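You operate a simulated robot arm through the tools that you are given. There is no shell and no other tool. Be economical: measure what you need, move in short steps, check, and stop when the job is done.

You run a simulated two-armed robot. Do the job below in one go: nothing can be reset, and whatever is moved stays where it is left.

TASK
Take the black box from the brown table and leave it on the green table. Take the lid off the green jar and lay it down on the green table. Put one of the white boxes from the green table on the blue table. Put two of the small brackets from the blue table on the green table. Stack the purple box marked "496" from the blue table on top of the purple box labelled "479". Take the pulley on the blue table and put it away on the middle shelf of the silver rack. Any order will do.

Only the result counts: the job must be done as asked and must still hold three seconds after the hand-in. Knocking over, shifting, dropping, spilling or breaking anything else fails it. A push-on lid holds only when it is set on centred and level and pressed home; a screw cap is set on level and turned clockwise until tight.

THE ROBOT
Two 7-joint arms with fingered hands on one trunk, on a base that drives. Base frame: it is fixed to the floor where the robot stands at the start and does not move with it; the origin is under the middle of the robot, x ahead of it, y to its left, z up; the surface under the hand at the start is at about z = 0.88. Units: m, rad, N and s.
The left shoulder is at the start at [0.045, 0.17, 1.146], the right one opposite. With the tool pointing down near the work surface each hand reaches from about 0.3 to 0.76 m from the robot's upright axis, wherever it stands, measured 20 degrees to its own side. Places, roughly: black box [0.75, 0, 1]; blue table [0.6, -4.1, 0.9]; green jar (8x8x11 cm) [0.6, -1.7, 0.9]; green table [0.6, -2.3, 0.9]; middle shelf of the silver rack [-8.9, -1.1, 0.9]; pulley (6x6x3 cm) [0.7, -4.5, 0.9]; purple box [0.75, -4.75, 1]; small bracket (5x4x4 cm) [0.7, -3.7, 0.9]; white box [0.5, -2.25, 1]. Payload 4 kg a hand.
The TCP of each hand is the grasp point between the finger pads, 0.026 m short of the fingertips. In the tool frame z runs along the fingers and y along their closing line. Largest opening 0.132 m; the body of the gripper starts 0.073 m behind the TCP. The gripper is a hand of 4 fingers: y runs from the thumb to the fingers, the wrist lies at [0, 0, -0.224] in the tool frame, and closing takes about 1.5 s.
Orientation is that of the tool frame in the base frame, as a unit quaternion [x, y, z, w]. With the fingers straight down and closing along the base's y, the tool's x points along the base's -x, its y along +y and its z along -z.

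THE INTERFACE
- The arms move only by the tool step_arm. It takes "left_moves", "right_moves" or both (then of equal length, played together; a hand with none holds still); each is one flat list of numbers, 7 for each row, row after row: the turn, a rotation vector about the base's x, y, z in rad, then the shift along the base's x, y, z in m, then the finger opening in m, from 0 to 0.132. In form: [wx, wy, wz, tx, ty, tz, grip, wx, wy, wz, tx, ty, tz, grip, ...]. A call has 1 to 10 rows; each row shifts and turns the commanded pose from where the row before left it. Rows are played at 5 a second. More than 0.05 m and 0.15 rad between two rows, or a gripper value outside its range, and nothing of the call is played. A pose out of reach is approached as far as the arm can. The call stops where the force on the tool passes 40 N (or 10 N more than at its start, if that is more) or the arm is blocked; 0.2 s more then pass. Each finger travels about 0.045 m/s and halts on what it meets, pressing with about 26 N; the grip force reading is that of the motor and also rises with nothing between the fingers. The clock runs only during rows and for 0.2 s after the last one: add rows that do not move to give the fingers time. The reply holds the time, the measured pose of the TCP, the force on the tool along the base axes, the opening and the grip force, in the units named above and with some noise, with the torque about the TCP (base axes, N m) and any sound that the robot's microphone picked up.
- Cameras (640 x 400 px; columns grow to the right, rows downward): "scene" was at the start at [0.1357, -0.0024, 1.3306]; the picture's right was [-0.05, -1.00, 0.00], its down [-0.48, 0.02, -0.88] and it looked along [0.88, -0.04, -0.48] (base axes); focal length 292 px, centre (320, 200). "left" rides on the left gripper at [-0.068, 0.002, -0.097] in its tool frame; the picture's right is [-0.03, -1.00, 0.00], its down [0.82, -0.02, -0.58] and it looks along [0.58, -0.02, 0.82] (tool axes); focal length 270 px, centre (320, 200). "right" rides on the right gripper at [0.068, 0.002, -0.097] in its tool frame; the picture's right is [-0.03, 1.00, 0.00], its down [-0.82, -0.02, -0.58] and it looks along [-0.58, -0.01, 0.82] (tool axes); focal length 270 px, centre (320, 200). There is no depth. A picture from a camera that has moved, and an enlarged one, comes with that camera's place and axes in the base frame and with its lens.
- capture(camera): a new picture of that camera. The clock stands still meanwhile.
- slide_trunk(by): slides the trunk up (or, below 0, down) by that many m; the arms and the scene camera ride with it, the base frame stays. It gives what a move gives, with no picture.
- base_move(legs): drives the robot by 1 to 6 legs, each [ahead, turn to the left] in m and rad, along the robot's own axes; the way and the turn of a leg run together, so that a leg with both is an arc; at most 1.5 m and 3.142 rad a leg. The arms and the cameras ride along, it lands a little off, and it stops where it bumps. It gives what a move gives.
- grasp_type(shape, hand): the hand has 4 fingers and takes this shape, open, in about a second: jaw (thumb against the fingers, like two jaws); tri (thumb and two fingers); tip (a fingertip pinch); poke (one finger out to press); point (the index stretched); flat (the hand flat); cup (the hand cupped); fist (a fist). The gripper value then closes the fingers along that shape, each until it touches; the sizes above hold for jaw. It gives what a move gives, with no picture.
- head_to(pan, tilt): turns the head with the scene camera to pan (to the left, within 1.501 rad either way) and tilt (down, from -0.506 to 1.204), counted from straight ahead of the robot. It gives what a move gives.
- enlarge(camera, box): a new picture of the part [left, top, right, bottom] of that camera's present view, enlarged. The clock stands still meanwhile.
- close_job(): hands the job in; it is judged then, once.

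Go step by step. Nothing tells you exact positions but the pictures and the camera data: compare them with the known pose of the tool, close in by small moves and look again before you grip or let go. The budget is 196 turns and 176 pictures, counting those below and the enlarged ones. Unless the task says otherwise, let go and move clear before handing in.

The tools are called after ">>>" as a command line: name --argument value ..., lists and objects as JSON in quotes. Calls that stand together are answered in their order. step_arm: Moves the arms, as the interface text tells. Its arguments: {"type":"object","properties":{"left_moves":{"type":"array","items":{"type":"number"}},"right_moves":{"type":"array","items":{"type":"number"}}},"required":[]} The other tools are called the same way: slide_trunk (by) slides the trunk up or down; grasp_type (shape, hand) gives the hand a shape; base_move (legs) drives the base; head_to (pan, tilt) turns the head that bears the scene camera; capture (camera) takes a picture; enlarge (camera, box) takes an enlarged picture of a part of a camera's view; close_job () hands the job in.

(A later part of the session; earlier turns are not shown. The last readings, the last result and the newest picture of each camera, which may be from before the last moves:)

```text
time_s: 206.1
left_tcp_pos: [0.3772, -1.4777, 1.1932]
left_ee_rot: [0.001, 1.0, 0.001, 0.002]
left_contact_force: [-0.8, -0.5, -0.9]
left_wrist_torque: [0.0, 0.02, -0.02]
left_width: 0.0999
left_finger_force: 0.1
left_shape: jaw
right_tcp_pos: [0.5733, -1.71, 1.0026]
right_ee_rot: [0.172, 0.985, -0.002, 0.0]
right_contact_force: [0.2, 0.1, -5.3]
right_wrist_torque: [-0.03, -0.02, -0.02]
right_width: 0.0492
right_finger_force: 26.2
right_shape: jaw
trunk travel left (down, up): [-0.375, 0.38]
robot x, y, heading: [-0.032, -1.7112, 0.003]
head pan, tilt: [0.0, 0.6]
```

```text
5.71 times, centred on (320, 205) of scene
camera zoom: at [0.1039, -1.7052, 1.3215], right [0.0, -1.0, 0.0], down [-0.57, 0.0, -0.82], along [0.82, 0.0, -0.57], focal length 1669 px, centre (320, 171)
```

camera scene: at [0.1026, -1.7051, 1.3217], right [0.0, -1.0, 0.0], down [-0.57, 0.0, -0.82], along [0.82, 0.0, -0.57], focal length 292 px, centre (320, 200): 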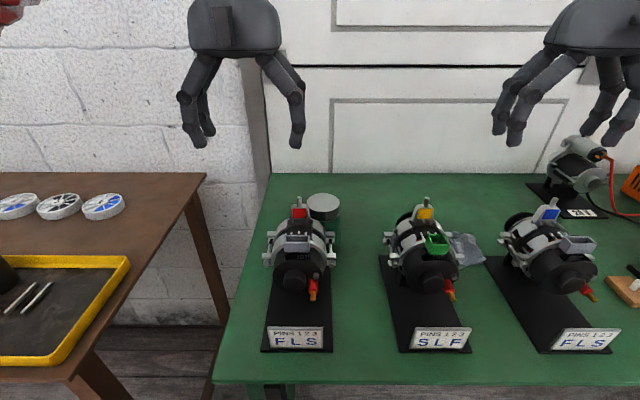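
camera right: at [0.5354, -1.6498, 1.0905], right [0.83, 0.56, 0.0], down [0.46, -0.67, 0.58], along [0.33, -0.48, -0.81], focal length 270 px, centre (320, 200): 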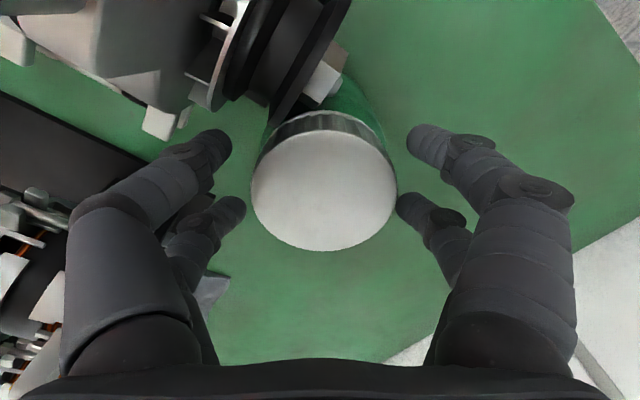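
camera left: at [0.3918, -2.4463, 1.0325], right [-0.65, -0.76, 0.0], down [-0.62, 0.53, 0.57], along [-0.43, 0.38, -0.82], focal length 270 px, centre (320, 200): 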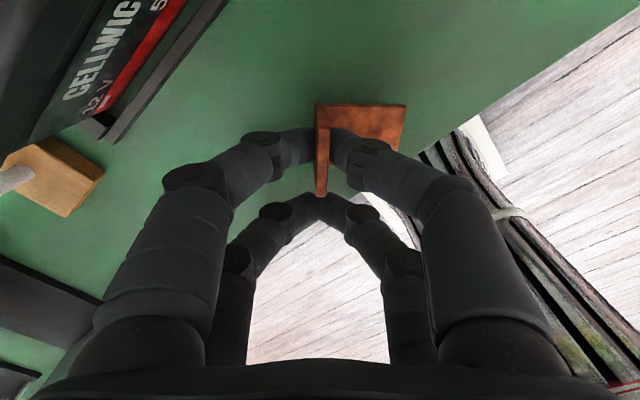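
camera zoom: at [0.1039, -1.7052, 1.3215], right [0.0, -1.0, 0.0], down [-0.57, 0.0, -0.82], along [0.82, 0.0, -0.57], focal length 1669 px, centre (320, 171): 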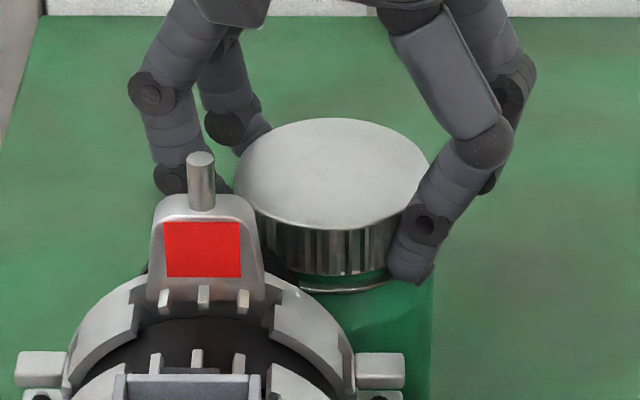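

>>> enlarge --camera "scene" --box '[304, 200, 352, 230]'

```text
13.33 times, centred on (328, 215) of scene
camera zoom: at [0.1039, -1.7052, 1.3215], right [0.0, -1.0, 0.0], down [-0.57, 0.0, -0.82], along [0.82, 0.0, -0.57], focal length 3894 px, centre (213, 0)
```

zoom: 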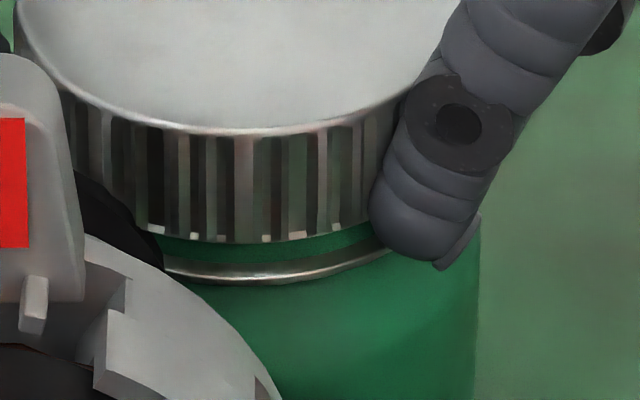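

The cap has risen about 4 mm off the ring, so it's working. I'll continue with more strokes.

>>> step_arm --right_moves '[0, 0, 0, 0, 0, -0.005, 0.03, 0, 0, 0, 0, 0, -0.003, 0.03, 0, 0, 0, 0, 0, -0.001, 0.03, 0, 0, 0, 0, 0, 0.003, 0.08, 0, 0, 0, 0, 0, 0, 0.08, 0, 0, 0, 0, 0, 0, 0.08, 0, 0, -0.15, 0, 0, 0, 0.08, 0, 0, -0.15, 0, 0, 0, 0.08, 0, 0, -0.15, 0, 0, 0, 0.08, 0, 0, -0.15, 0, 0, 0, 0.08]'

>>> step_arm --right_moves '[0, 0, 0, 0, 0, 0, 0.03, 0, 0, 0, 0, 0, 0, 0.03, 0, 0, 0, 0, 0, 0, 0.03, 0, 0, 0, 0, 0, -0.003, 0.03, 0, 0, 0, 0, 0, -0.002, 0.03, 0, 0, 0.15, 0, 0, 0, 0.03, 0, 0, 0.15, 0, 0, 0, 0.03, 0, 0, 0.15, 0, 0, 0, 0.03, 0, 0, 0.15, 0, 0, 0, 0.03]'

>>> step_arm --right_moves '[0, 0, 0, 0, 0, 0.006, 0.08, 0, 0, 0, 0, 0, 0, 0.08, 0, 0, 0, 0, 0, 0, 0.08, 0, 0, -0.15, 0, 0, 0, 0.08, 0, 0, -0.15, 0, 0, 0, 0.08, 0, 0, -0.15, 0, 0, 0, 0.08, 0, 0, -0.15, 0, 0, 0, 0.08, 0, 0, 0, 0, 0, 0, 0.03, 0, 0, 0, 0, 0, 0, 0.03, 0, 0, 0, 0, 0, 0, 0.03]'

>>> step_arm --right_moves '[0, 0, 0, 0, 0, -0.003, 0.03, 0, 0, 0, 0, 0, -0.002, 0.03, 0, 0, 0.15, 0, 0, 0, 0.03, 0, 0, 0.15, 0, 0, 0, 0.03, 0, 0, 0.15, 0, 0, 0, 0.03, 0, 0, 0.15, 0, 0, 0, 0.03]'

>>> step_arm --right_moves '[0, 0, 0, 0, 0, 0.006, 0.08, 0, 0, 0, 0, 0, 0, 0.08, 0, 0, 0, 0, 0, 0, 0.08, 0, 0, -0.15, 0, 0, 0, 0.08, 0, 0, -0.15, 0, 0, 0, 0.08, 0, 0, -0.15, 0, 0, 0, 0.08, 0, 0, -0.15, 0, 0, 0, 0.08, 0, 0, 0, 0, 0, 0, 0.03, 0, 0, 0, 0, 0, 0, 0.03, 0, 0, 0, 0, 0, 0, 0.03]'

>>> step_arm --right_moves '[0, 0, 0, 0, 0, -0.003, 0.03, 0, 0, 0, 0, 0, -0.002, 0.03, 0, 0, 0.15, 0, 0, 0, 0.03, 0, 0, 0.15, 0, 0, 0, 0.03, 0, 0, 0.15, 0, 0, 0, 0.03, 0, 0, 0.15, 0, 0, 0, 0.03]'

>>> enlarge --camera "scene" --box '[304, 200, 352, 230]'

```text
time_s: 208.3
left_tcp_pos: [0.3765, -1.4782, 1.1938]
left_ee_rot: [0.0, 1.0, 0.001, 0.002]
left_contact_force: [-0.2, -0.2, -0.3]
left_wrist_torque: [0.02, 0.0, 0.01]
left_width: 0.1
left_finger_force: 0.1
left_shape: jaw
right_tcp_pos: [0.5726, -1.7097, 0.9977]
right_ee_rot: [0.456, 0.89, -0.002, 0.003]
right_contact_force: [-0.7, 0.2, 0.0]
right_wrist_torque: [0.01, 0.02, 0.0]
right_width: 0.0795
right_finger_force: 0.0
right_shape: jaw
trunk travel left (down, up): [-0.375, 0.38]
robot x, y, heading: [-0.0287, -1.7057, 0.002]
head pan, tilt: [0.0, 0.6]
```

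```text
time_s: 210.3
left_tcp_pos: [0.374, -1.4793, 1.1956]
left_ee_rot: [0.001, 1.0, 0.001, 0.003]
left_contact_force: [0.4, -0.4, 0.3]
left_wrist_torque: [-0.03, 0.0, -0.01]
left_width: 0.1002
left_finger_force: 0.1
left_shape: jaw
right_tcp_pos: [0.5716, -1.7094, 0.9963]
right_ee_rot: [0.17, 0.985, -0.001, 0.005]
right_contact_force: [4.9, -0.8, 28.0]
right_wrist_torque: [0.0, 0.03, -0.04]
right_width: 0.0474
right_finger_force: 26.2
right_shape: jaw
trunk travel left (down, up): [-0.375, 0.38]
robot x, y, heading: [-0.0309, -1.7086, 0.003]
head pan, tilt: [0.0, 0.6]
```

```text
time_s: 212.5
left_tcp_pos: [0.3759, -1.4781, 1.1953]
left_ee_rot: [0.0, 1.0, 0.001, 0.002]
left_contact_force: [0.4, -0.1, -0.1]
left_wrist_torque: [-0.02, 0.01, 0.05]
left_width: 0.1003
left_finger_force: 0.0
left_shape: jaw
right_tcp_pos: [0.5735, -1.7092, 0.9984]
right_ee_rot: [0.455, 0.89, -0.002, 0.002]
right_contact_force: [-0.2, 0.6, -0.1]
right_wrist_torque: [-0.02, 0.04, -0.01]
right_width: 0.0473
right_finger_force: 25.6
right_shape: jaw
trunk travel left (down, up): [-0.375, 0.38]
robot x, y, heading: [-0.0325, -1.707, 0.007]
head pan, tilt: [0.0, 0.6]
```

```text
time_s: 213.9
left_tcp_pos: [0.3732, -1.4795, 1.1952]
left_ee_rot: [0.001, 1.0, 0.001, 0.003]
left_contact_force: [0.1, -0.6, -0.2]
left_wrist_torque: [0.01, -0.02, -0.03]
left_width: 0.1002
left_finger_force: 0.1
left_shape: jaw
right_tcp_pos: [0.5712, -1.71, 0.9956]
right_ee_rot: [0.17, 0.985, -0.001, 0.004]
right_contact_force: [-2.9, -4.0, 23.7]
right_wrist_torque: [0.1, -0.13, -0.07]
right_width: 0.0481
right_finger_force: 26.1
right_shape: jaw
trunk travel left (down, up): [-0.375, 0.38]
robot x, y, heading: [-0.0295, -1.7053, 0.006]
head pan, tilt: [0.0, 0.6]
```

```text
time_s: 216.1
left_tcp_pos: [0.3763, -1.4792, 1.1937]
left_ee_rot: [0.001, 1.0, 0.0, 0.002]
left_contact_force: [0.6, 0.5, 0.3]
left_wrist_torque: [0.03, -0.02, 0.02]
left_width: 0.1003
left_finger_force: 0.1
left_shape: jaw
right_tcp_pos: [0.5726, -1.7089, 0.9987]
right_ee_rot: [0.455, 0.891, -0.002, 0.002]
right_contact_force: [-1.3, -0.3, 0.5]
right_wrist_torque: [0.02, 0.09, 0.02]
right_width: 0.0482
right_finger_force: 26.1
right_shape: jaw
trunk travel left (down, up): [-0.375, 0.38]
robot x, y, heading: [-0.0317, -1.7072, 0.003]
head pan, tilt: [0.0, 0.6]
```

```text
time_s: 217.5
left_tcp_pos: [0.3757, -1.4777, 1.1946]
left_ee_rot: [0.001, 1.0, 0.0, 0.002]
left_contact_force: [-0.6, 0.7, 0.1]
left_wrist_torque: [0.03, 0.02, -0.01]
left_width: 0.1002
left_finger_force: 0.0
left_shape: jaw
right_tcp_pos: [0.573, -1.7096, 0.9944]
right_ee_rot: [0.172, 0.985, -0.001, 0.002]
right_contact_force: [-0.3, 0.3, 6.0]
right_wrist_torque: [0.02, -0.01, -0.08]
right_width: 0.0484
right_finger_force: 26.2
right_shape: jaw
trunk travel left (down, up): [-0.375, 0.38]
robot x, y, heading: [-0.0293, -1.706, 0.002]
head pan, tilt: [0.0, 0.6]
```

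```text
13.33 times, centred on (328, 215) of scene
camera zoom: at [0.1026, -1.7051, 1.3217], right [0.0, -1.0, 0.0], down [-0.57, 0.0, -0.82], along [0.82, 0.0, -0.57], focal length 3894 px, centre (213, 0)
```

zoom: 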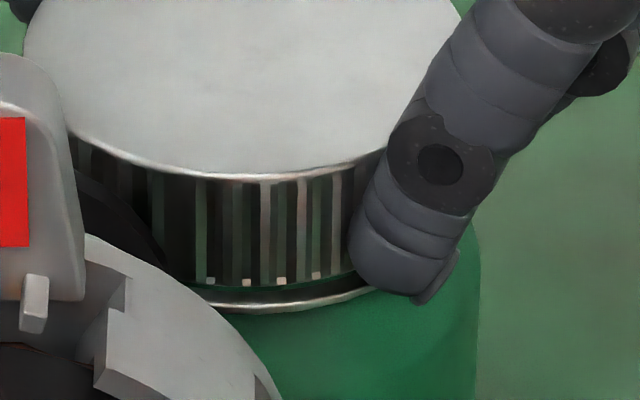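

The reaction dropped to 6 N and the gap closed a bit, which suggests the thread has released. I'll test lift.

>>> step_arm --right_moves '[0, 0, 0, 0, 0, 0.004, 0.03, 0, 0, 0, 0, 0, 0.004, 0.03, 0, 0, 0, 0, 0, 0.004, 0.03, 0, 0, 0, 0, 0, 0, 0.03]'

>>> enlarge --camera "scene" --box '[296, 185, 360, 225]'

```text
time_s: 218.5
left_tcp_pos: [0.3759, -1.4783, 1.1949]
left_ee_rot: [0.001, 1.0, 0.002, 0.003]
left_contact_force: [0.9, -0.1, 0.2]
left_wrist_torque: [-0.01, -0.02, -0.02]
left_width: 0.1001
left_finger_force: 0.0
left_shape: jaw
right_tcp_pos: [0.5734, -1.7086, 1.0073]
right_ee_rot: [0.172, 0.985, -0.001, 0.002]
right_contact_force: [-1.3, -0.3, -0.3]
right_wrist_torque: [0.04, 0.02, -0.02]
right_width: 0.0484
right_finger_force: 26.2
right_shape: jaw
trunk travel left (down, up): [-0.375, 0.38]
robot x, y, heading: [-0.0328, -1.7076, 0.002]
head pan, tilt: [0.0, 0.6]
```

```text
10.00 times, centred on (328, 205) of scene
camera zoom: at [0.1031, -1.7051, 1.3217], right [0.0, -1.0, 0.0], down [-0.57, 0.0, -0.82], along [0.82, 0.0, -0.57], focal length 2920 px, centre (240, 150)
```

zoom: 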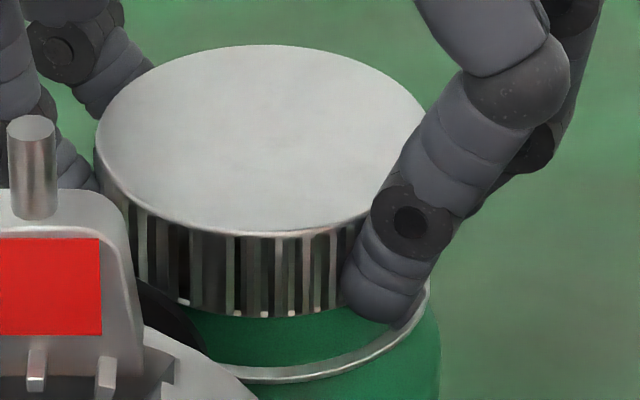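

The cap is free. I'll lift it and carry it to a clear spot at about (0.655, -1.80), to the right of and behind the jar.

>>> step_arm --right_moves '[0, 0, 0, 0, 0, 0.04, 0.03, 0, 0, 0, 0, 0, 0.04, 0.03, 0, 0, 0, 0, 0, 0.03, 0.03, 0, 0, 0, 0.027, -0.03, 0, 0.03, 0, 0, 0, 0.027, -0.03, 0, 0.03, 0, 0, 0, 0.028, -0.031, 0, 0.03, 0, 0, 0, 0, 0, 0, 0.03]'

>>> capture --camera "scene"

>>> capture --camera "right"

```text
time_s: 220.1
left_tcp_pos: [0.377, -1.4798, 1.1942]
left_ee_rot: [0.001, 1.0, 0.002, 0.0]
left_contact_force: [0.4, -0.1, -0.2]
left_wrist_torque: [0.04, 0.01, -0.02]
left_width: 0.1001
left_finger_force: 0.0
left_shape: jaw
right_tcp_pos: [0.6538, -1.7994, 1.1186]
right_ee_rot: [0.172, 0.985, -0.001, 0.002]
right_contact_force: [-0.2, -0.8, -0.9]
right_wrist_torque: [0.06, 0.01, -0.02]
right_width: 0.0482
right_finger_force: 26.2
right_shape: jaw
trunk travel left (down, up): [-0.375, 0.38]
robot x, y, heading: [-0.0303, -1.7097, 0.003]
head pan, tilt: [0.0, 0.6]
```

```text
67 pictures are left
camera scene: at [0.1047, -1.7072, 1.3215], right [0.0, -1.0, 0.0], down [-0.57, 0.0, -0.82], along [0.82, 0.0, -0.57], focal length 292 px, centre (320, 200)
```

scene: 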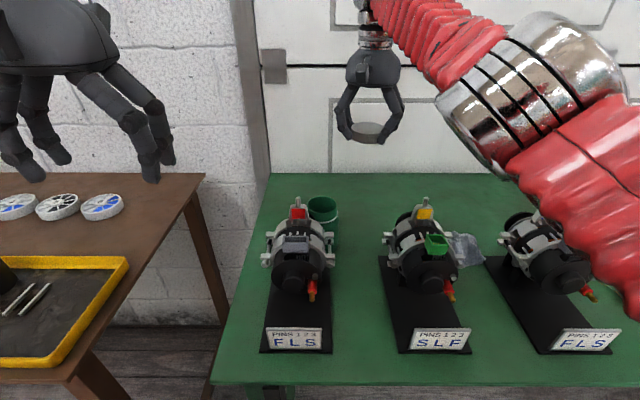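

```text
66 pictures are left
camera right: at [0.5902, -1.7737, 1.2146], right [0.36, 0.93, 0.0], down [0.76, -0.29, 0.58], along [0.54, -0.21, -0.81], focal length 270 px, centre (320, 200)
```

right: 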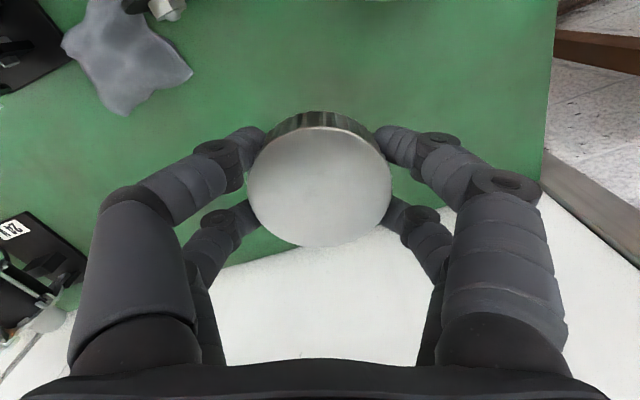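

The lid is off and the jar still stands. I'll lower the lid to the table here.

>>> step_arm --right_moves '[0, 0, 0, 0, 0, -0.05, 0.03, 0, 0, 0, 0, 0, -0.05, 0.03, 0, 0, 0, 0, 0, -0.05, 0.03, 0, 0, 0, 0, 0, -0.04, 0.03, 0, 0, 0, 0, 0, 0, 0.03]'

>>> step_arm --right_moves '[0, 0, 0, 0, 0, -0.01, 0.03, 0, 0, 0, 0, 0, -0.004, 0.03, 0, 0, 0, 0, 0, -0.002, 0.03, 0, 0, 0, 0, 0, -0.002, 0.03, 0, 0, 0, 0, 0, -0.002, 0.03]'

>>> capture --camera "right"

```text
time_s: 221.3
left_tcp_pos: [0.3771, -1.4776, 1.1946]
left_ee_rot: [0.0, 1.0, 0.001, 0.001]
left_contact_force: [-0.3, 0.0, -0.6]
left_wrist_torque: [-0.03, -0.01, -0.03]
left_width: 0.0997
left_finger_force: 0.1
left_shape: jaw
right_tcp_pos: [0.68, -1.7968, 0.9296]
right_ee_rot: [0.173, 0.985, -0.001, 0.002]
right_contact_force: [0.6, 1.2, -0.3]
right_wrist_torque: [0.01, 0.02, 0.0]
right_width: 0.0479
right_finger_force: 25.5
right_shape: jaw
right hand out of reach, approached as far as the arm can: row 1, 2, 3
trunk travel left (down, up): [-0.375, 0.38]
robot x, y, heading: [-0.0288, -1.7063, 0.008]
head pan, tilt: [0.0, 0.6]
```

```text
time_s: 222.5
left_tcp_pos: [0.3771, -1.4783, 1.1945]
left_ee_rot: [0.0, 1.0, 0.001, 0.002]
left_contact_force: [-0.1, 0.1, 0.1]
left_wrist_torque: [-0.02, 0.01, 0.01]
left_width: 0.1002
left_finger_force: 0.1
left_shape: jaw
right_tcp_pos: [0.6788, -1.7945, 0.9088]
right_ee_rot: [0.173, 0.985, -0.002, 0.001]
right_contact_force: [-0.5, 0.4, -0.4]
right_wrist_torque: [-0.05, 0.0, -0.01]
right_width: 0.0477
right_finger_force: 26.2
right_shape: jaw
trunk travel left (down, up): [-0.375, 0.38]
robot x, y, heading: [-0.0309, -1.7052, 0.003]
head pan, tilt: [0.0, 0.6]
```

```text
65 pictures are left
camera right: at [0.6153, -1.768, 1.0058], right [0.36, 0.93, 0.0], down [0.76, -0.29, 0.58], along [0.54, -0.21, -0.81], focal length 270 px, centre (320, 200)
```

right: 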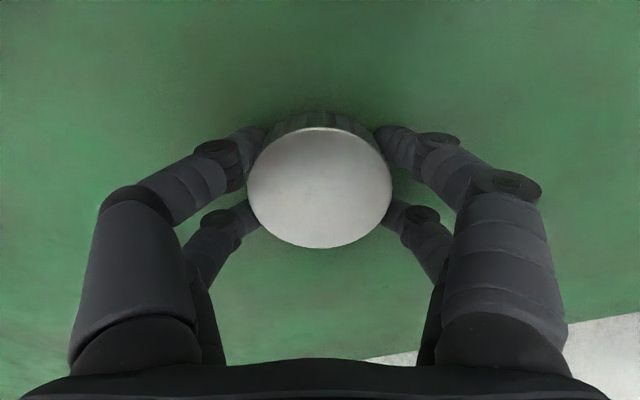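

>>> step_arm --right_moves '[0, 0, 0, 0, 0, -0.002, 0.03, 0, 0, 0, 0, 0, -0.002, 0.03, 0, 0, 0, 0, 0, -0.001, 0.03]'

```text
time_s: 223.3
left_tcp_pos: [0.3752, -1.4784, 1.1953]
left_ee_rot: [0.001, 1.0, 0.002, 0.003]
left_contact_force: [0.1, -0.7, -0.1]
left_wrist_torque: [-0.03, 0.0, 0.01]
left_width: 0.0999
left_finger_force: 0.1
left_shape: jaw
right_tcp_pos: [0.6785, -1.7926, 0.9072]
right_ee_rot: [0.172, 0.985, -0.001, 0.003]
right_contact_force: [-1.4, 1.3, 8.6]
right_wrist_torque: [0.31, 0.04, 0.07]
right_width: 0.0478
right_finger_force: 26.1
right_shape: jaw
trunk travel left (down, up): [-0.375, 0.38]
robot x, y, heading: [-0.031, -1.708, 0.003]
head pan, tilt: [0.0, 0.6]
```

Contact with the table. I'll release and rise.

>>> step_arm --right_moves '[0, 0, 0, 0, 0, 0.001, 0.085, 0, 0, 0, 0, 0, 0, 0.085, 0, 0, 0, 0, 0, 0, 0.085, 0, 0, 0, 0, 0, 0, 0.085, 0, 0, 0, 0, 0, 0.03, 0.085, 0, 0, 0, 0, 0, 0.05, 0.085, 0, 0, 0, 0, 0, 0.05, 0.085, 0, 0, 0, 0, 0, 0.05, 0.085, 0, 0, 0, 0, 0, 0.05, 0.085]'

>>> capture --camera "right"

>>> capture --camera "scene"

```text
time_s: 225.3
left_tcp_pos: [0.3762, -1.4782, 1.1944]
left_ee_rot: [0.0, 1.0, 0.001, 0.002]
left_contact_force: [-0.1, 0.0, -0.1]
left_wrist_torque: [0.0, 0.0, -0.01]
left_width: 0.1002
left_finger_force: 0.0
left_shape: jaw
right_tcp_pos: [0.6536, -1.8084, 1.1218]
right_ee_rot: [0.173, 0.985, -0.001, 0.003]
right_contact_force: [0.3, 0.0, 0.0]
right_wrist_torque: [-0.02, 0.04, 0.03]
right_width: 0.0848
right_finger_force: 0.1
right_shape: jaw
right hand out of reach, approached as far as the arm can: row 7, 8, 9
trunk travel left (down, up): [-0.375, 0.38]
robot x, y, heading: [-0.03, -1.7071, 0.002]
head pan, tilt: [0.0, 0.6]
```

```text
64 pictures are left
camera right: at [0.5893, -1.7809, 1.218], right [0.36, 0.93, 0.0], down [0.76, -0.29, 0.58], along [0.54, -0.21, -0.81], focal length 270 px, centre (320, 200)
```

right: 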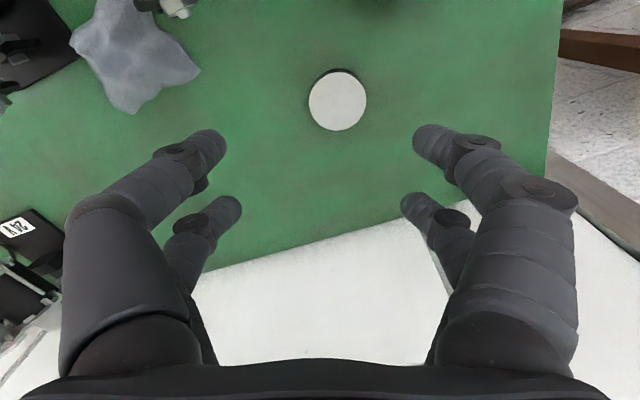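

```text
63 pictures are left
camera scene: at [0.1026, -1.7054, 1.3218], right [0.0, -1.0, 0.0], down [-0.57, 0.0, -0.82], along [0.82, 0.0, -0.57], focal length 292 px, centre (320, 200)
```

scene: 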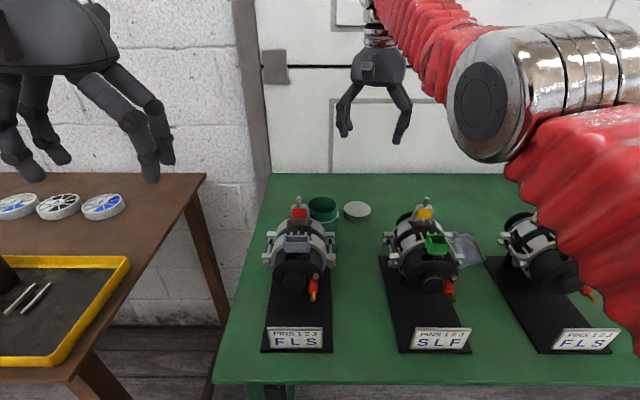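

The lid lies flat on the green table. I'll retract the right hand, back off and drive to the far end of the blue table.

>>> step_arm --right_moves '[0, 0, 0.12, -0.03, -0.02, 0.03, 0.1, 0, 0, 0.12, -0.03, -0.02, 0.03, 0.1, 0, 0, 0.107, -0.04, -0.02, 0.01, 0.1, 0, 0, 0, -0.045, -0.02, 0, 0.1, 0, 0, 0, -0.045, -0.02, 0, 0.1]'

>>> base_move --legs '[[-0.4, 0], [0, -0.75]]'

>>> base_move --legs '[[0.12, -0.4], [0.12, -0.42], [1.2, 0], [1.2, 0]]'

>>> capture --camera "scene"

```text
time_s: 226.7
left_tcp_pos: [0.3778, -1.4765, 1.1938]
left_ee_rot: [0.001, 1.0, 0.001, 0.001]
left_contact_force: [-0.7, 0.5, 0.0]
left_wrist_torque: [-0.03, 0.01, 0.03]
left_width: 0.1001
left_finger_force: 0.1
left_shape: jaw
right_tcp_pos: [0.6195, -1.8304, 1.2433]
right_ee_rot: [-0.034, 0.997, 0.073, 0.018]
right_contact_force: [-0.3, -0.1, 0.0]
right_wrist_torque: [-0.02, 0.04, 0.0]
right_width: 0.1
right_finger_force: 0.0
right_shape: jaw
right hand out of reach, approached as far as the arm can: row 1, 2, 3, 4, 5
trunk travel left (down, up): [-0.375, 0.38]
robot x, y, heading: [-0.0276, -1.7088, 0.006]
head pan, tilt: [0.0, 0.6]
stopped in row 5 (right hand): the arm was blocked; the commanded pose is now the measured one
```

```text
time_s: 231.4
left_tcp_pos: [0.0271, -1.8193, 1.1952]
left_ee_rot: [0.367, 0.93, 0.0, 0.002]
left_contact_force: [-0.9, 1.2, 0.6]
left_wrist_torque: [0.01, -0.02, -0.01]
left_width: 0.1001
left_finger_force: 0.0
left_shape: jaw
right_tcp_pos: [-0.0374, -2.2434, 1.2431]
right_ee_rot: [0.336, 0.939, 0.063, 0.043]
right_contact_force: [-0.3, -1.1, 0.0]
right_wrist_torque: [-0.01, -0.02, 0.03]
right_width: 0.1
right_finger_force: 0.0
right_shape: jaw
trunk travel left (down, up): [-0.375, 0.38]
robot x, y, heading: [-0.3954, -1.6751, -0.741]
head pan, tilt: [0.0, 0.6]
```

```text
time_s: 232.8
left_tcp_pos: [0.0314, -1.9816, 1.1956]
left_ee_rot: [0.484, 0.875, 0.001, 0.002]
left_contact_force: [0.0, -1.6, -0.3]
left_wrist_torque: [0.08, 0.03, -0.01]
left_width: 0.1
left_finger_force: 0.0
left_shape: jaw
right_tcp_pos: [-0.1389, -2.3741, 1.2451]
right_ee_rot: [0.45, 0.89, 0.057, 0.052]
right_contact_force: [0.6, -1.0, -0.1]
right_wrist_torque: [0.1, 0.0, 0.02]
right_width: 0.0999
right_finger_force: 0.1
right_shape: jaw
trunk travel left (down, up): [-0.375, 0.38]
robot x, y, heading: [-0.3317, -1.7293, -1.034]
head pan, tilt: [0.0, 0.6]
stopped in leg 1: the robot was blocked; the commanded pose is now the measured one
```

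```text
62 pictures are left
camera scene: at [-0.2644, -1.8453, 1.321], right [-0.86, -0.51, 0.0], down [-0.29, 0.49, -0.82], along [0.42, -0.71, -0.57], focal length 292 px, centre (320, 200)
```

scene: 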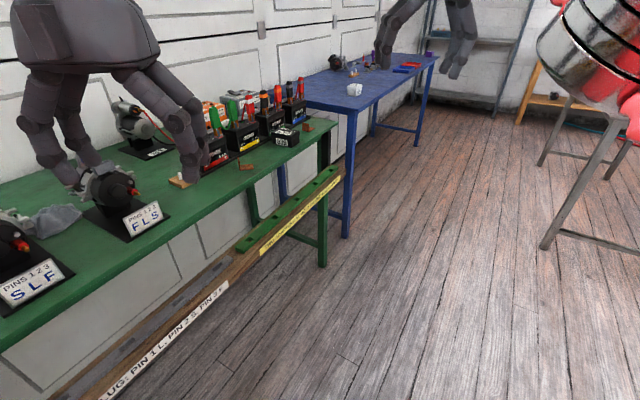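

I'll continue the drive down toward the blue table's far end.

>>> base_move --legs '[[0.15, -0.3], [0.1, -0.25], [1.0, 0]]'

>>> base_move --legs '[[1.2, 0]]'

>>> capture --camera "scene"

```text
time_s: 233.8
left_tcp_pos: [0.0207, -2.0451, 1.2023]
left_ee_rot: [0.53, 0.848, -0.005, 0.009]
left_contact_force: [2.0, -1.4, -0.5]
left_wrist_torque: [0.08, 0.05, 0.01]
left_width: 0.1003
left_finger_force: 0.0
left_shape: jaw
right_tcp_pos: [-0.1786, -2.4204, 1.2598]
right_ee_rot: [0.486, 0.871, 0.05, 0.06]
right_contact_force: [0.1, 0.3, -0.8]
right_wrist_torque: [0.09, -0.03, 0.03]
right_width: 0.0998
right_finger_force: 0.0
right_shape: jaw
trunk travel left (down, up): [-0.375, 0.38]
robot x, y, heading: [-0.3081, -1.7692, -1.129]
head pan, tilt: [0.0, 0.6]
stopped in leg 1: the robot was blocked; the commanded pose is now the measured one
```

```text
time_s: 235.6
left_tcp_pos: [0.0726, -2.1516, 1.2079]
left_ee_rot: [0.53, 0.848, -0.01, 0.016]
left_contact_force: [0.7, -0.5, -0.8]
left_wrist_torque: [0.06, 0.06, 0.01]
left_width: 0.1003
left_finger_force: 0.0
left_shape: jaw
right_tcp_pos: [-0.1237, -2.53, 1.2729]
right_ee_rot: [0.483, 0.873, 0.042, 0.057]
right_contact_force: [-0.9, -0.6, -0.2]
right_wrist_torque: [0.07, 0.01, -0.01]
right_width: 0.1
right_finger_force: 0.0
right_shape: jaw
trunk travel left (down, up): [-0.375, 0.38]
robot x, y, heading: [-0.2573, -1.8908, -1.137]
head pan, tilt: [0.0, 0.6]
stopped in leg 1: the robot was blocked; the commanded pose is now the measured one
```

```text
61 pictures are left
camera scene: at [-0.197, -2.0066, 1.3222], right [-0.91, -0.42, 0.0], down [-0.24, 0.51, -0.83], along [0.35, -0.75, -0.56], focal length 292 px, centre (320, 200)
```

scene: 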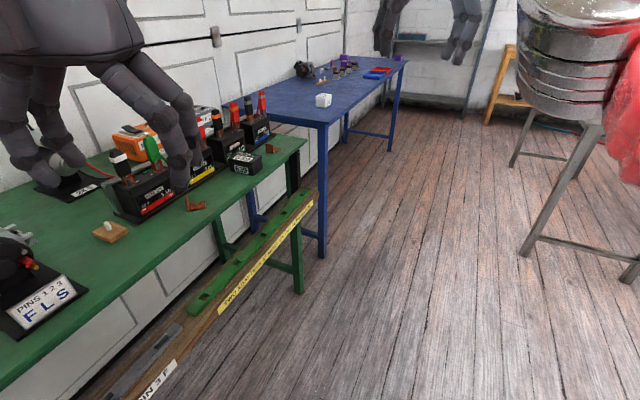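

The robot seems to be blocked and tilting slightly. I'll look down around the base to see what it is touching.

>>> head_to --pan 0.6 --tilt 1.15

>>> capture --camera "scene"

>>> head_to --pan -0.8 --tilt 1.0

>>> capture --camera "scene"

```text
time_s: 236.6
left_tcp_pos: [0.0732, -2.1549, 1.2081]
left_ee_rot: [0.53, 0.848, -0.008, 0.015]
left_contact_force: [0.1, -0.1, -1.1]
left_wrist_torque: [0.04, -0.01, 0.0]
left_width: 0.1
left_finger_force: 0.0
left_shape: jaw
right_tcp_pos: [-0.1249, -2.5345, 1.27]
right_ee_rot: [0.485, 0.871, 0.044, 0.06]
right_contact_force: [0.5, 0.3, -0.7]
right_wrist_torque: [0.04, -0.02, 0.01]
right_width: 0.1
right_finger_force: 0.1
right_shape: jaw
trunk travel left (down, up): [-0.375, 0.38]
robot x, y, heading: [-0.253, -1.8875, -1.13]
head pan, tilt: [0.6, 1.15]
```

```text
60 pictures are left
camera scene: at [-0.1828, -1.9597, 1.28], right [-0.51, -0.86, 0.0], down [-0.79, 0.47, -0.41], along [0.35, -0.21, -0.91], focal length 292 px, centre (320, 200)
```

scene: 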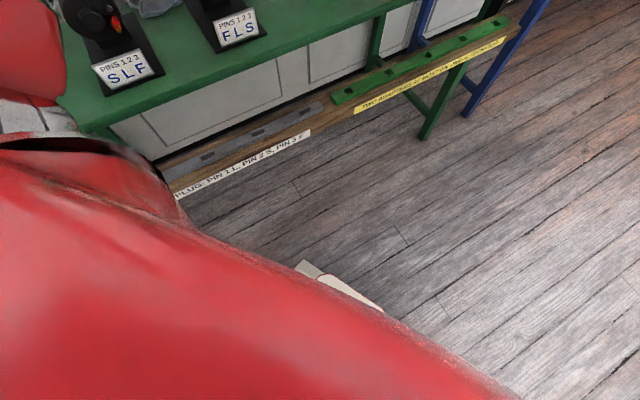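

```text
time_s: 238.2
left_tcp_pos: [0.0732, -2.1551, 1.2071]
left_ee_rot: [0.53, 0.848, -0.008, 0.015]
left_contact_force: [0.8, 0.1, 0.6]
left_wrist_torque: [0.0, 0.0, 0.0]
left_width: 0.1002
left_finger_force: 0.1
left_shape: jaw
right_tcp_pos: [-0.1241, -2.5334, 1.2706]
right_ee_rot: [0.485, 0.871, 0.044, 0.06]
right_contact_force: [0.3, -0.2, 0.5]
right_wrist_torque: [0.01, -0.01, 0.03]
right_width: 0.1
right_finger_force: 0.1
right_shape: jaw
trunk travel left (down, up): [-0.375, 0.38]
robot x, y, heading: [-0.2524, -1.8909, -1.135]
head pan, tilt: [-0.799, 1.0]
```

```text
59 pictures are left
camera scene: at [-0.2591, -1.9934, 1.2897], right [-0.94, 0.35, 0.0], down [0.3, 0.79, -0.54], along [-0.19, -0.5, -0.84], focal length 292 px, centre (320, 200)
```

scene: 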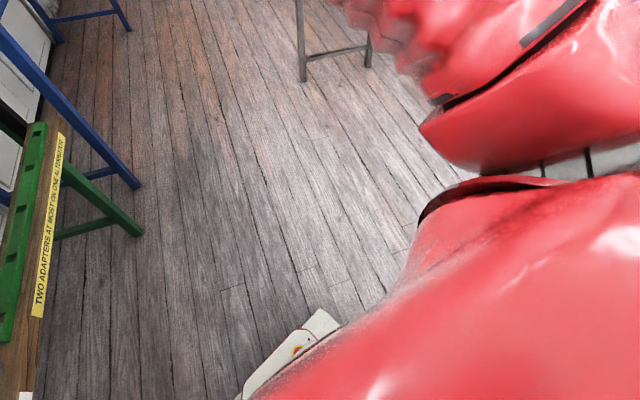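

The left arm's elbow overhangs toward the green table, which is the likely contact. I'll back away, turn further right there, and then drive away from the table.

>>> base_move --legs '[[-0.3, 0], [0, -0.6]]'

>>> base_move --legs '[[0, -0.3], [0.3, 0]]'

>>> head_to --pan 0.9 --tilt 0.7

>>> capture --camera "scene"

```text
time_s: 239.5
left_tcp_pos: [0.0195, -2.0365, 1.2111]
left_ee_rot: [0.528, 0.849, -0.011, 0.018]
left_contact_force: [-1.0, 1.2, 1.4]
left_wrist_torque: [-0.15, -0.03, 0.0]
left_width: 0.1001
left_finger_force: 0.1
left_shape: jaw
right_tcp_pos: [-0.1745, -2.4226, 1.2791]
right_ee_rot: [0.485, 0.871, 0.038, 0.069]
right_contact_force: [0.7, 1.1, 0.2]
right_wrist_torque: [-0.13, -0.02, -0.02]
right_width: 0.0999
right_finger_force: 0.1
right_shape: jaw
trunk travel left (down, up): [-0.375, 0.38]
robot x, y, heading: [-0.3064, -1.7811, -1.132]
head pan, tilt: [-0.799, 1.0]
stopped in leg 1: the robot was blocked; the commanded pose is now the measured one
```

```text
time_s: 241.6
left_tcp_pos: [-0.0683, -2.1577, 1.2133]
left_ee_rot: [0.654, 0.756, -0.016, 0.018]
left_contact_force: [-0.3, -0.3, -0.5]
left_wrist_torque: [0.01, 0.04, 0.0]
left_width: 0.1003
left_finger_force: 0.1
left_shape: jaw
right_tcp_pos: [-0.3732, -2.467, 1.2887]
right_ee_rot: [0.618, 0.782, 0.024, 0.08]
right_contact_force: [0.7, 0.0, 0.1]
right_wrist_torque: [0.01, 0.01, 0.0]
right_width: 0.1001
right_finger_force: 0.1
right_shape: jaw
trunk travel left (down, up): [-0.375, 0.38]
robot x, y, heading: [-0.2781, -1.8214, -1.473]
head pan, tilt: [-0.799, 1.0]
stopped in leg 2: the robot was blocked; the commanded pose is now the measured one
```

```text
time_s: 243.3
left_tcp_pos: [-0.0693, -2.1631, 1.2126]
left_ee_rot: [0.654, 0.756, -0.014, 0.016]
left_contact_force: [-1.0, 0.7, -0.3]
left_wrist_torque: [0.02, 0.02, -0.01]
left_width: 0.1
left_finger_force: 0.1
left_shape: jaw
right_tcp_pos: [-0.3756, -2.4729, 1.2846]
right_ee_rot: [0.619, 0.781, 0.027, 0.077]
right_contact_force: [-0.4, 0.9, 0.1]
right_wrist_torque: [0.01, 0.02, -0.05]
right_width: 0.0999
right_finger_force: 0.0
right_shape: jaw
trunk travel left (down, up): [-0.375, 0.38]
robot x, y, heading: [-0.2803, -1.826, -1.472]
head pan, tilt: [0.901, 0.7]
```

```text
58 pictures are left
camera scene: at [-0.2046, -1.91, 1.3131], right [-0.54, -0.84, 0.0], down [-0.54, 0.35, -0.76], along [0.64, -0.42, -0.64], focal length 292 px, centre (320, 200)
```

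scene: 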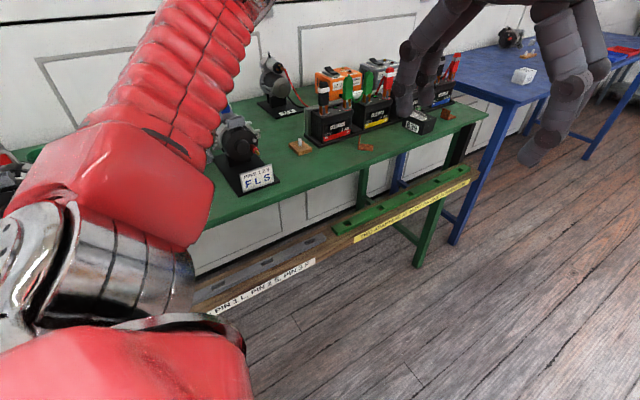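

I still can't tell what's blocking. I'll look to the right and rear as far as the head goes.

>>> head_to --pan -1.5 --tilt 0.8

>>> capture --camera "scene"

>>> head_to --pan 1.5 --tilt 0.95

>>> capture --camera "scene"

```text
time_s: 245.5
left_tcp_pos: [-0.07, -2.1627, 1.2127]
left_ee_rot: [0.654, 0.756, -0.014, 0.017]
left_contact_force: [0.0, 0.0, -0.5]
left_wrist_torque: [0.0, 0.01, 0.0]
left_width: 0.1001
left_finger_force: 0.1
left_shape: jaw
right_tcp_pos: [-0.3748, -2.4725, 1.2839]
right_ee_rot: [0.618, 0.782, 0.025, 0.078]
right_contact_force: [0.2, -0.2, -1.1]
right_wrist_torque: [-0.01, -0.01, 0.01]
right_width: 0.1001
right_finger_force: 0.0
right_shape: jaw
trunk travel left (down, up): [-0.375, 0.38]
robot x, y, heading: [-0.2814, -1.8234, -1.474]
head pan, tilt: [-1.499, 0.799]
```

```text
57 pictures are left
camera scene: at [-0.3554, -1.8774, 1.3049], right [-0.17, 0.99, 0.0], down [0.71, 0.12, -0.7], along [-0.69, -0.12, -0.72], focal length 292 px, centre (320, 200)
```

scene: 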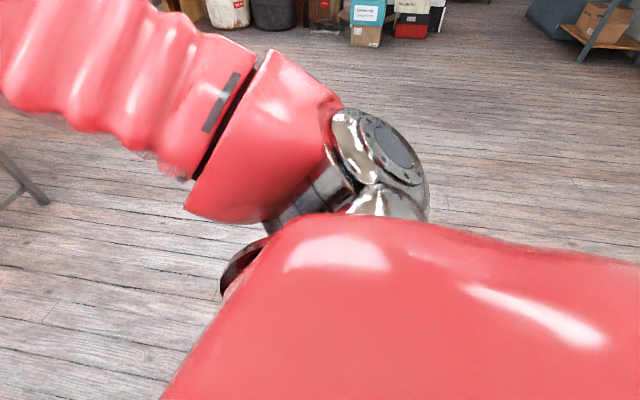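

```text
time_s: 248.1
left_tcp_pos: [-0.0705, -2.1631, 1.2118]
left_ee_rot: [0.654, 0.756, -0.013, 0.018]
left_contact_force: [0.1, -0.5, 0.0]
left_wrist_torque: [0.01, 0.02, 0.02]
left_width: 0.0999
left_finger_force: 0.1
left_shape: jaw
right_tcp_pos: [-0.375, -2.4721, 1.2842]
right_ee_rot: [0.618, 0.781, 0.027, 0.078]
right_contact_force: [0.2, 0.4, -0.2]
right_wrist_torque: [0.04, -0.05, -0.02]
right_width: 0.1003
right_finger_force: 0.1
right_shape: jaw
trunk travel left (down, up): [-0.375, 0.38]
robot x, y, heading: [-0.2815, -1.8186, -1.479]
head pan, tilt: [1.499, 0.949]
```

```text
56 pictures are left
camera scene: at [-0.2031, -1.8623, 1.2934], right [0.02, -1.0, 0.0], down [-0.81, -0.02, -0.58], along [0.58, 0.01, -0.81], focal length 292 px, centre (320, 200)
```

scene: 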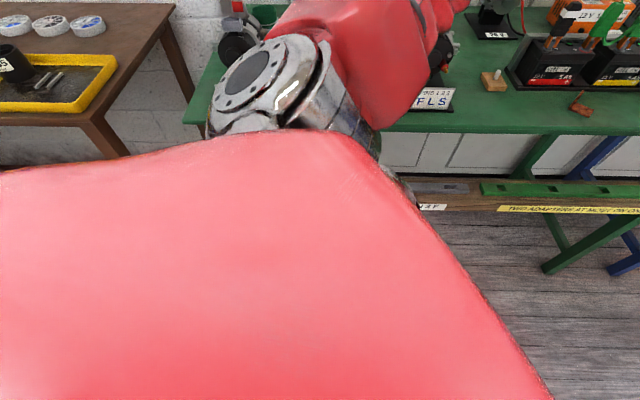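

The right hand is at full stretch and too high, which may be straining the robot. I'll bring it in and lower before driving again.

>>> step_arm --right_moves '[0, 0, 0, -0.004, 0.03, -0.03, 0.1, 0, 0, 0, -0.004, 0.035, -0.03, 0.1, 0, 0, 0, -0.004, 0.035, -0.03, 0.1, 0, 0, 0, -0.004, 0.04, -0.02, 0.1, 0, 0, 0, -0.02, 0.04, 0, 0.1, 0, 0, 0, -0.03, 0.03, 0, 0.1, 0, 0, 0, 0, 0, 0, 0.1]'

>>> base_move --legs '[[-0.05, 0]]'

```text
time_s: 249.7
left_tcp_pos: [-0.0696, -2.1629, 1.2118]
left_ee_rot: [0.654, 0.756, -0.013, 0.017]
left_contact_force: [0.6, -0.7, -0.6]
left_wrist_torque: [0.0, 0.02, 0.03]
left_width: 0.1
left_finger_force: 0.1
left_shape: jaw
right_tcp_pos: [-0.443, -2.264, 1.174]
right_ee_rot: [0.619, 0.781, 0.026, 0.078]
right_contact_force: [0.6, 0.5, 0.3]
right_wrist_torque: [0.01, 0.01, -0.02]
right_width: 0.1002
right_finger_force: 0.0
right_shape: jaw
trunk travel left (down, up): [-0.375, 0.38]
robot x, y, heading: [-0.2804, -1.8236, -1.473]
head pan, tilt: [1.499, 0.949]
```

```text
time_s: 250.6
left_tcp_pos: [-0.0743, -2.1104, 1.2132]
left_ee_rot: [0.653, 0.757, -0.015, 0.019]
left_contact_force: [-0.4, 0.9, 0.4]
left_wrist_torque: [-0.07, 0.01, -0.02]
left_width: 0.1001
left_finger_force: 0.1
left_shape: jaw
right_tcp_pos: [-0.447, -2.2115, 1.1756]
right_ee_rot: [0.619, 0.781, 0.025, 0.079]
right_contact_force: [-0.6, 1.2, 0.2]
right_wrist_torque: [-0.06, 0.01, 0.02]
right_width: 0.1001
right_finger_force: 0.1
right_shape: jaw
trunk travel left (down, up): [-0.375, 0.38]
robot x, y, heading: [-0.2881, -1.77, -1.473]
head pan, tilt: [1.499, 0.949]
```

>>> base_move --legs '[[0.5, -0.25]]'

>>> head_to --pan 0.0 --tilt 0.9

>>> capture --camera "scene"

```text
time_s: 253.7
left_tcp_pos: [-0.1794, -2.6703, 1.2115]
left_ee_rot: [0.743, 0.669, -0.015, 0.017]
left_contact_force: [0.6, 0.0, 0.2]
left_wrist_torque: [0.03, 0.01, -0.02]
left_width: 0.1002
left_finger_force: 0.1
left_shape: jaw
right_tcp_pos: [-0.5659, -2.6763, 1.1744]
right_ee_rot: [0.71, 0.699, 0.017, 0.08]
right_contact_force: [0.0, -0.4, 0.0]
right_wrist_torque: [-0.02, 0.0, -0.02]
right_width: 0.1001
right_finger_force: 0.0
right_shape: jaw
trunk travel left (down, up): [-0.375, 0.38]
robot x, y, heading: [-0.2953, -2.2891, -1.713]
head pan, tilt: [1.499, 0.949]
```

```text
time_s: 255.2
left_tcp_pos: [-0.1791, -2.6699, 1.2135]
left_ee_rot: [0.743, 0.669, -0.016, 0.016]
left_contact_force: [-0.8, -0.4, -0.1]
left_wrist_torque: [-0.02, 0.04, -0.03]
left_width: 0.1002
left_finger_force: 0.0
left_shape: jaw
right_tcp_pos: [-0.5665, -2.6755, 1.1763]
right_ee_rot: [0.711, 0.699, 0.016, 0.081]
right_contact_force: [-0.2, 0.1, -0.2]
right_wrist_torque: [0.01, 0.02, -0.01]
right_width: 0.1001
right_finger_force: 0.1
right_shape: jaw
trunk travel left (down, up): [-0.375, 0.38]
robot x, y, heading: [-0.2968, -2.285, -1.725]
head pan, tilt: [0.0, 0.901]
```

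```text
55 pictures are left
camera scene: at [-0.3134, -2.4043, 1.297], right [-0.99, 0.15, 0.0], down [0.12, 0.78, -0.62], along [-0.09, -0.61, -0.78], focal length 292 px, centre (320, 200)
```

scene: 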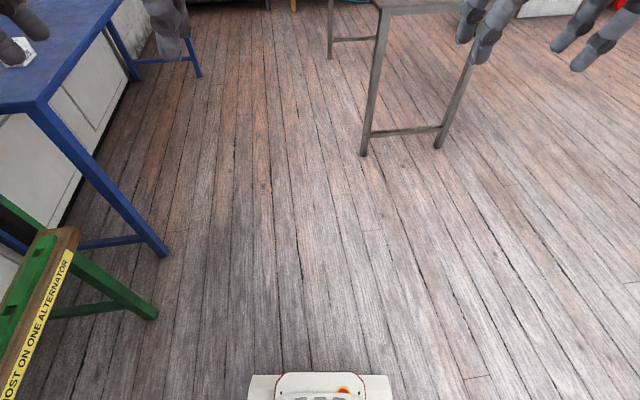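

Free again. I'll drive down the aisle between the blue table and the grey table.

>>> base_move --legs '[[0.6, 0.2], [1.2, 0], [0.3, 0]]'

>>> base_move --legs '[[0, 0.75]]'

>>> base_move --legs '[[0.05, 0.75]]'

>>> head_to --pan -0.1 --tilt 0.6

>>> capture --camera "scene"

```text
time_s: 265.9
left_tcp_pos: [-0.0305, -4.6899, 1.2115]
left_ee_rot: [0.666, 0.746, -0.013, 0.018]
left_contact_force: [0.5, -0.5, 0.4]
left_wrist_torque: [0.02, -0.03, 0.03]
left_width: 0.1
left_finger_force: 0.1
left_shape: jaw
right_tcp_pos: [-0.4062, -4.7771, 1.1765]
right_ee_rot: [0.63, 0.772, 0.024, 0.078]
right_contact_force: [1.4, 0.0, -0.1]
right_wrist_torque: [0.04, -0.04, 0.01]
right_width: 0.1002
right_finger_force: 0.1
right_shape: jaw
trunk travel left (down, up): [-0.375, 0.38]
robot x, y, heading: [-0.2236, -4.343, -1.504]
head pan, tilt: [0.0, 0.901]
```

```text
time_s: 268.6
left_tcp_pos: [0.1559, -4.464, 1.213]
left_ee_rot: [0.347, 0.937, -0.006, 0.021]
left_contact_force: [0.0, -1.2, 0.3]
left_wrist_torque: [-0.01, 0.01, 0.01]
left_width: 0.1
left_finger_force: 0.0
left_shape: jaw
right_tcp_pos: [-0.0603, -4.7837, 1.1758]
right_ee_rot: [0.304, 0.949, 0.052, 0.063]
right_contact_force: [0.0, 0.0, -0.2]
right_wrist_torque: [-0.01, 0.03, -0.01]
right_width: 0.1
right_finger_force: 0.2
right_shape: jaw
trunk travel left (down, up): [-0.375, 0.38]
robot x, y, heading: [-0.2533, -4.3692, -0.755]
head pan, tilt: [0.0, 0.901]
```

```text
time_s: 271.1
left_tcp_pos: [0.159, -4.1852, 1.2138]
left_ee_rot: [-0.012, 1.0, 0.002, 0.022]
left_contact_force: [0.0, -0.5, -0.9]
left_wrist_torque: [-0.03, -0.01, -0.01]
left_width: 0.0998
left_finger_force: 0.0
left_shape: jaw
right_tcp_pos: [0.2141, -4.5671, 1.1766]
right_ee_rot: [-0.056, 0.995, 0.072, 0.041]
right_contact_force: [0.0, 1.1, 0.2]
right_wrist_torque: [-0.06, 0.02, -0.03]
right_width: 0.1
right_finger_force: 0.0
right_shape: jaw
trunk travel left (down, up): [-0.375, 0.38]
robot x, y, heading: [-0.2061, -4.4318, -0.034]
head pan, tilt: [0.0, 0.901]
```

```text
time_s: 271.9
left_tcp_pos: [0.1581, -4.1891, 1.2147]
left_ee_rot: [-0.011, 1.0, 0.003, 0.022]
left_contact_force: [-0.2, -0.8, 0.2]
left_wrist_torque: [0.08, 0.0, -0.01]
left_width: 0.1001
left_finger_force: 0.1
left_shape: jaw
right_tcp_pos: [0.2144, -4.5712, 1.1766]
right_ee_rot: [-0.055, 0.995, 0.073, 0.041]
right_contact_force: [-0.5, 0.2, -0.2]
right_wrist_torque: [0.07, 0.04, 0.04]
right_width: 0.0998
right_finger_force: 0.0
right_shape: jaw
trunk travel left (down, up): [-0.375, 0.38]
robot x, y, heading: [-0.206, -4.4299, -0.034]
head pan, tilt: [-0.099, 0.6]
```

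```text
54 pictures are left
camera scene: at [-0.0744, -4.4445, 1.3216], right [-0.13, -0.99, 0.0], down [-0.56, 0.08, -0.82], along [0.82, -0.11, -0.57], focal length 292 px, centre (320, 200)
```

scene: 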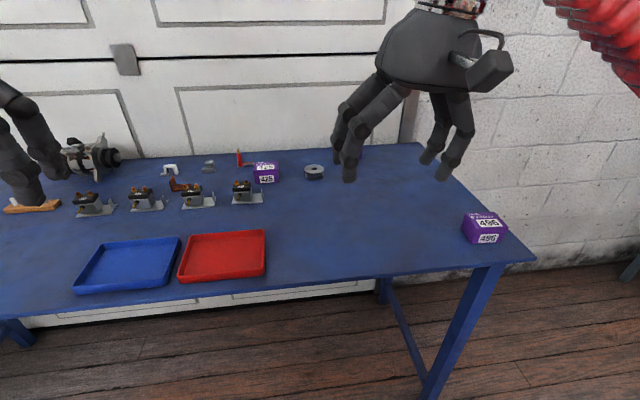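

I can see the "496" box near the front right, one purple box by the solenoids, and a third hidden behind my hand. I'll straighten both hands, move the right one aside, and zoom.

>>> step_arm --right_moves '[-0.0735, 0.041, -0.055, 0, 0, 0, 0.1, -0.0735, 0.041, -0.055, 0, 0, 0, 0.1, 0, 0, 0, -0.02, -0.04, 0, 0.1, 0, 0, 0, -0.02, -0.04, 0, 0.1, 0, 0, 0, 0, -0.04, 0, 0.1]' --left_moves '[-0.006, 0.044, -0.022, 0, 0, 0, 0.1, 0, 0, 0, 0, 0, -0.02, 0.1, 0, 0, 0, 0, 0, 0, 0.1, 0, 0, 0, 0, 0, 0, 0.1, 0, 0, 0, 0, 0, 0, 0.1]'

>>> enlarge --camera "scene" --box '[220, 120, 380, 220]'

>>> enlarge --camera "scene" --box '[416, 180, 544, 260]'

```text
time_s: 273.1
left_tcp_pos: [0.1592, -4.1882, 1.1951]
left_ee_rot: [-0.001, 1.0, -0.001, 0.001]
left_contact_force: [0.7, 0.1, 0.1]
left_wrist_torque: [0.0, -0.02, 0.02]
left_width: 0.1002
left_finger_force: 0.2
left_shape: jaw
right_tcp_pos: [0.1744, -4.6918, 1.1808]
right_ee_rot: [-0.002, 1.0, -0.002, 0.0]
right_contact_force: [0.2, -0.7, -0.9]
right_wrist_torque: [0.03, -0.03, -0.01]
right_width: 0.0999
right_finger_force: 0.1
right_shape: jaw
trunk travel left (down, up): [-0.375, 0.38]
robot x, y, heading: [-0.2072, -4.4305, -0.038]
head pan, tilt: [-0.099, 0.6]
```

```text
4.00 times, centred on (300, 170) of scene
camera zoom: at [-0.0754, -4.4432, 1.3218], right [-0.13, -0.99, 0.0], down [-0.56, 0.08, -0.82], along [0.82, -0.11, -0.57], focal length 1168 px, centre (400, 320)
```

zoom: 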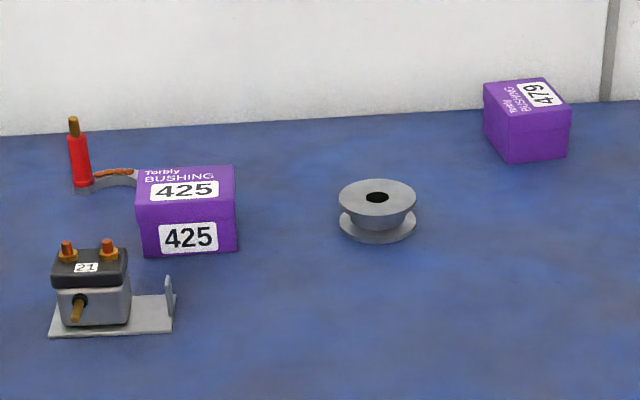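

```text
5.00 times, centred on (480, 220) of scene
camera zoom: at [-0.0754, -4.4432, 1.3218], right [-0.13, -0.99, 0.0], down [-0.56, 0.08, -0.82], along [0.82, -0.11, -0.57], focal length 1460 px, centre (-480, 100)
```

zoom: 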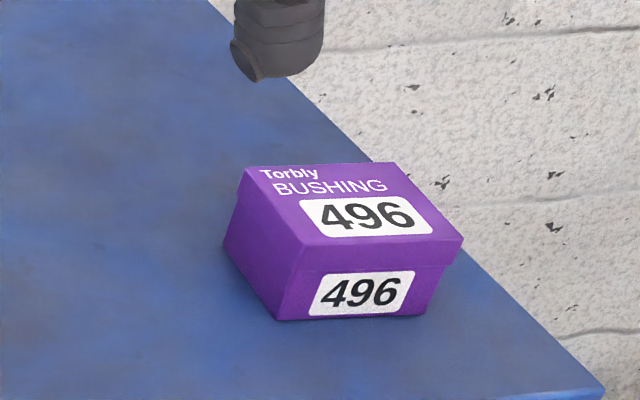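

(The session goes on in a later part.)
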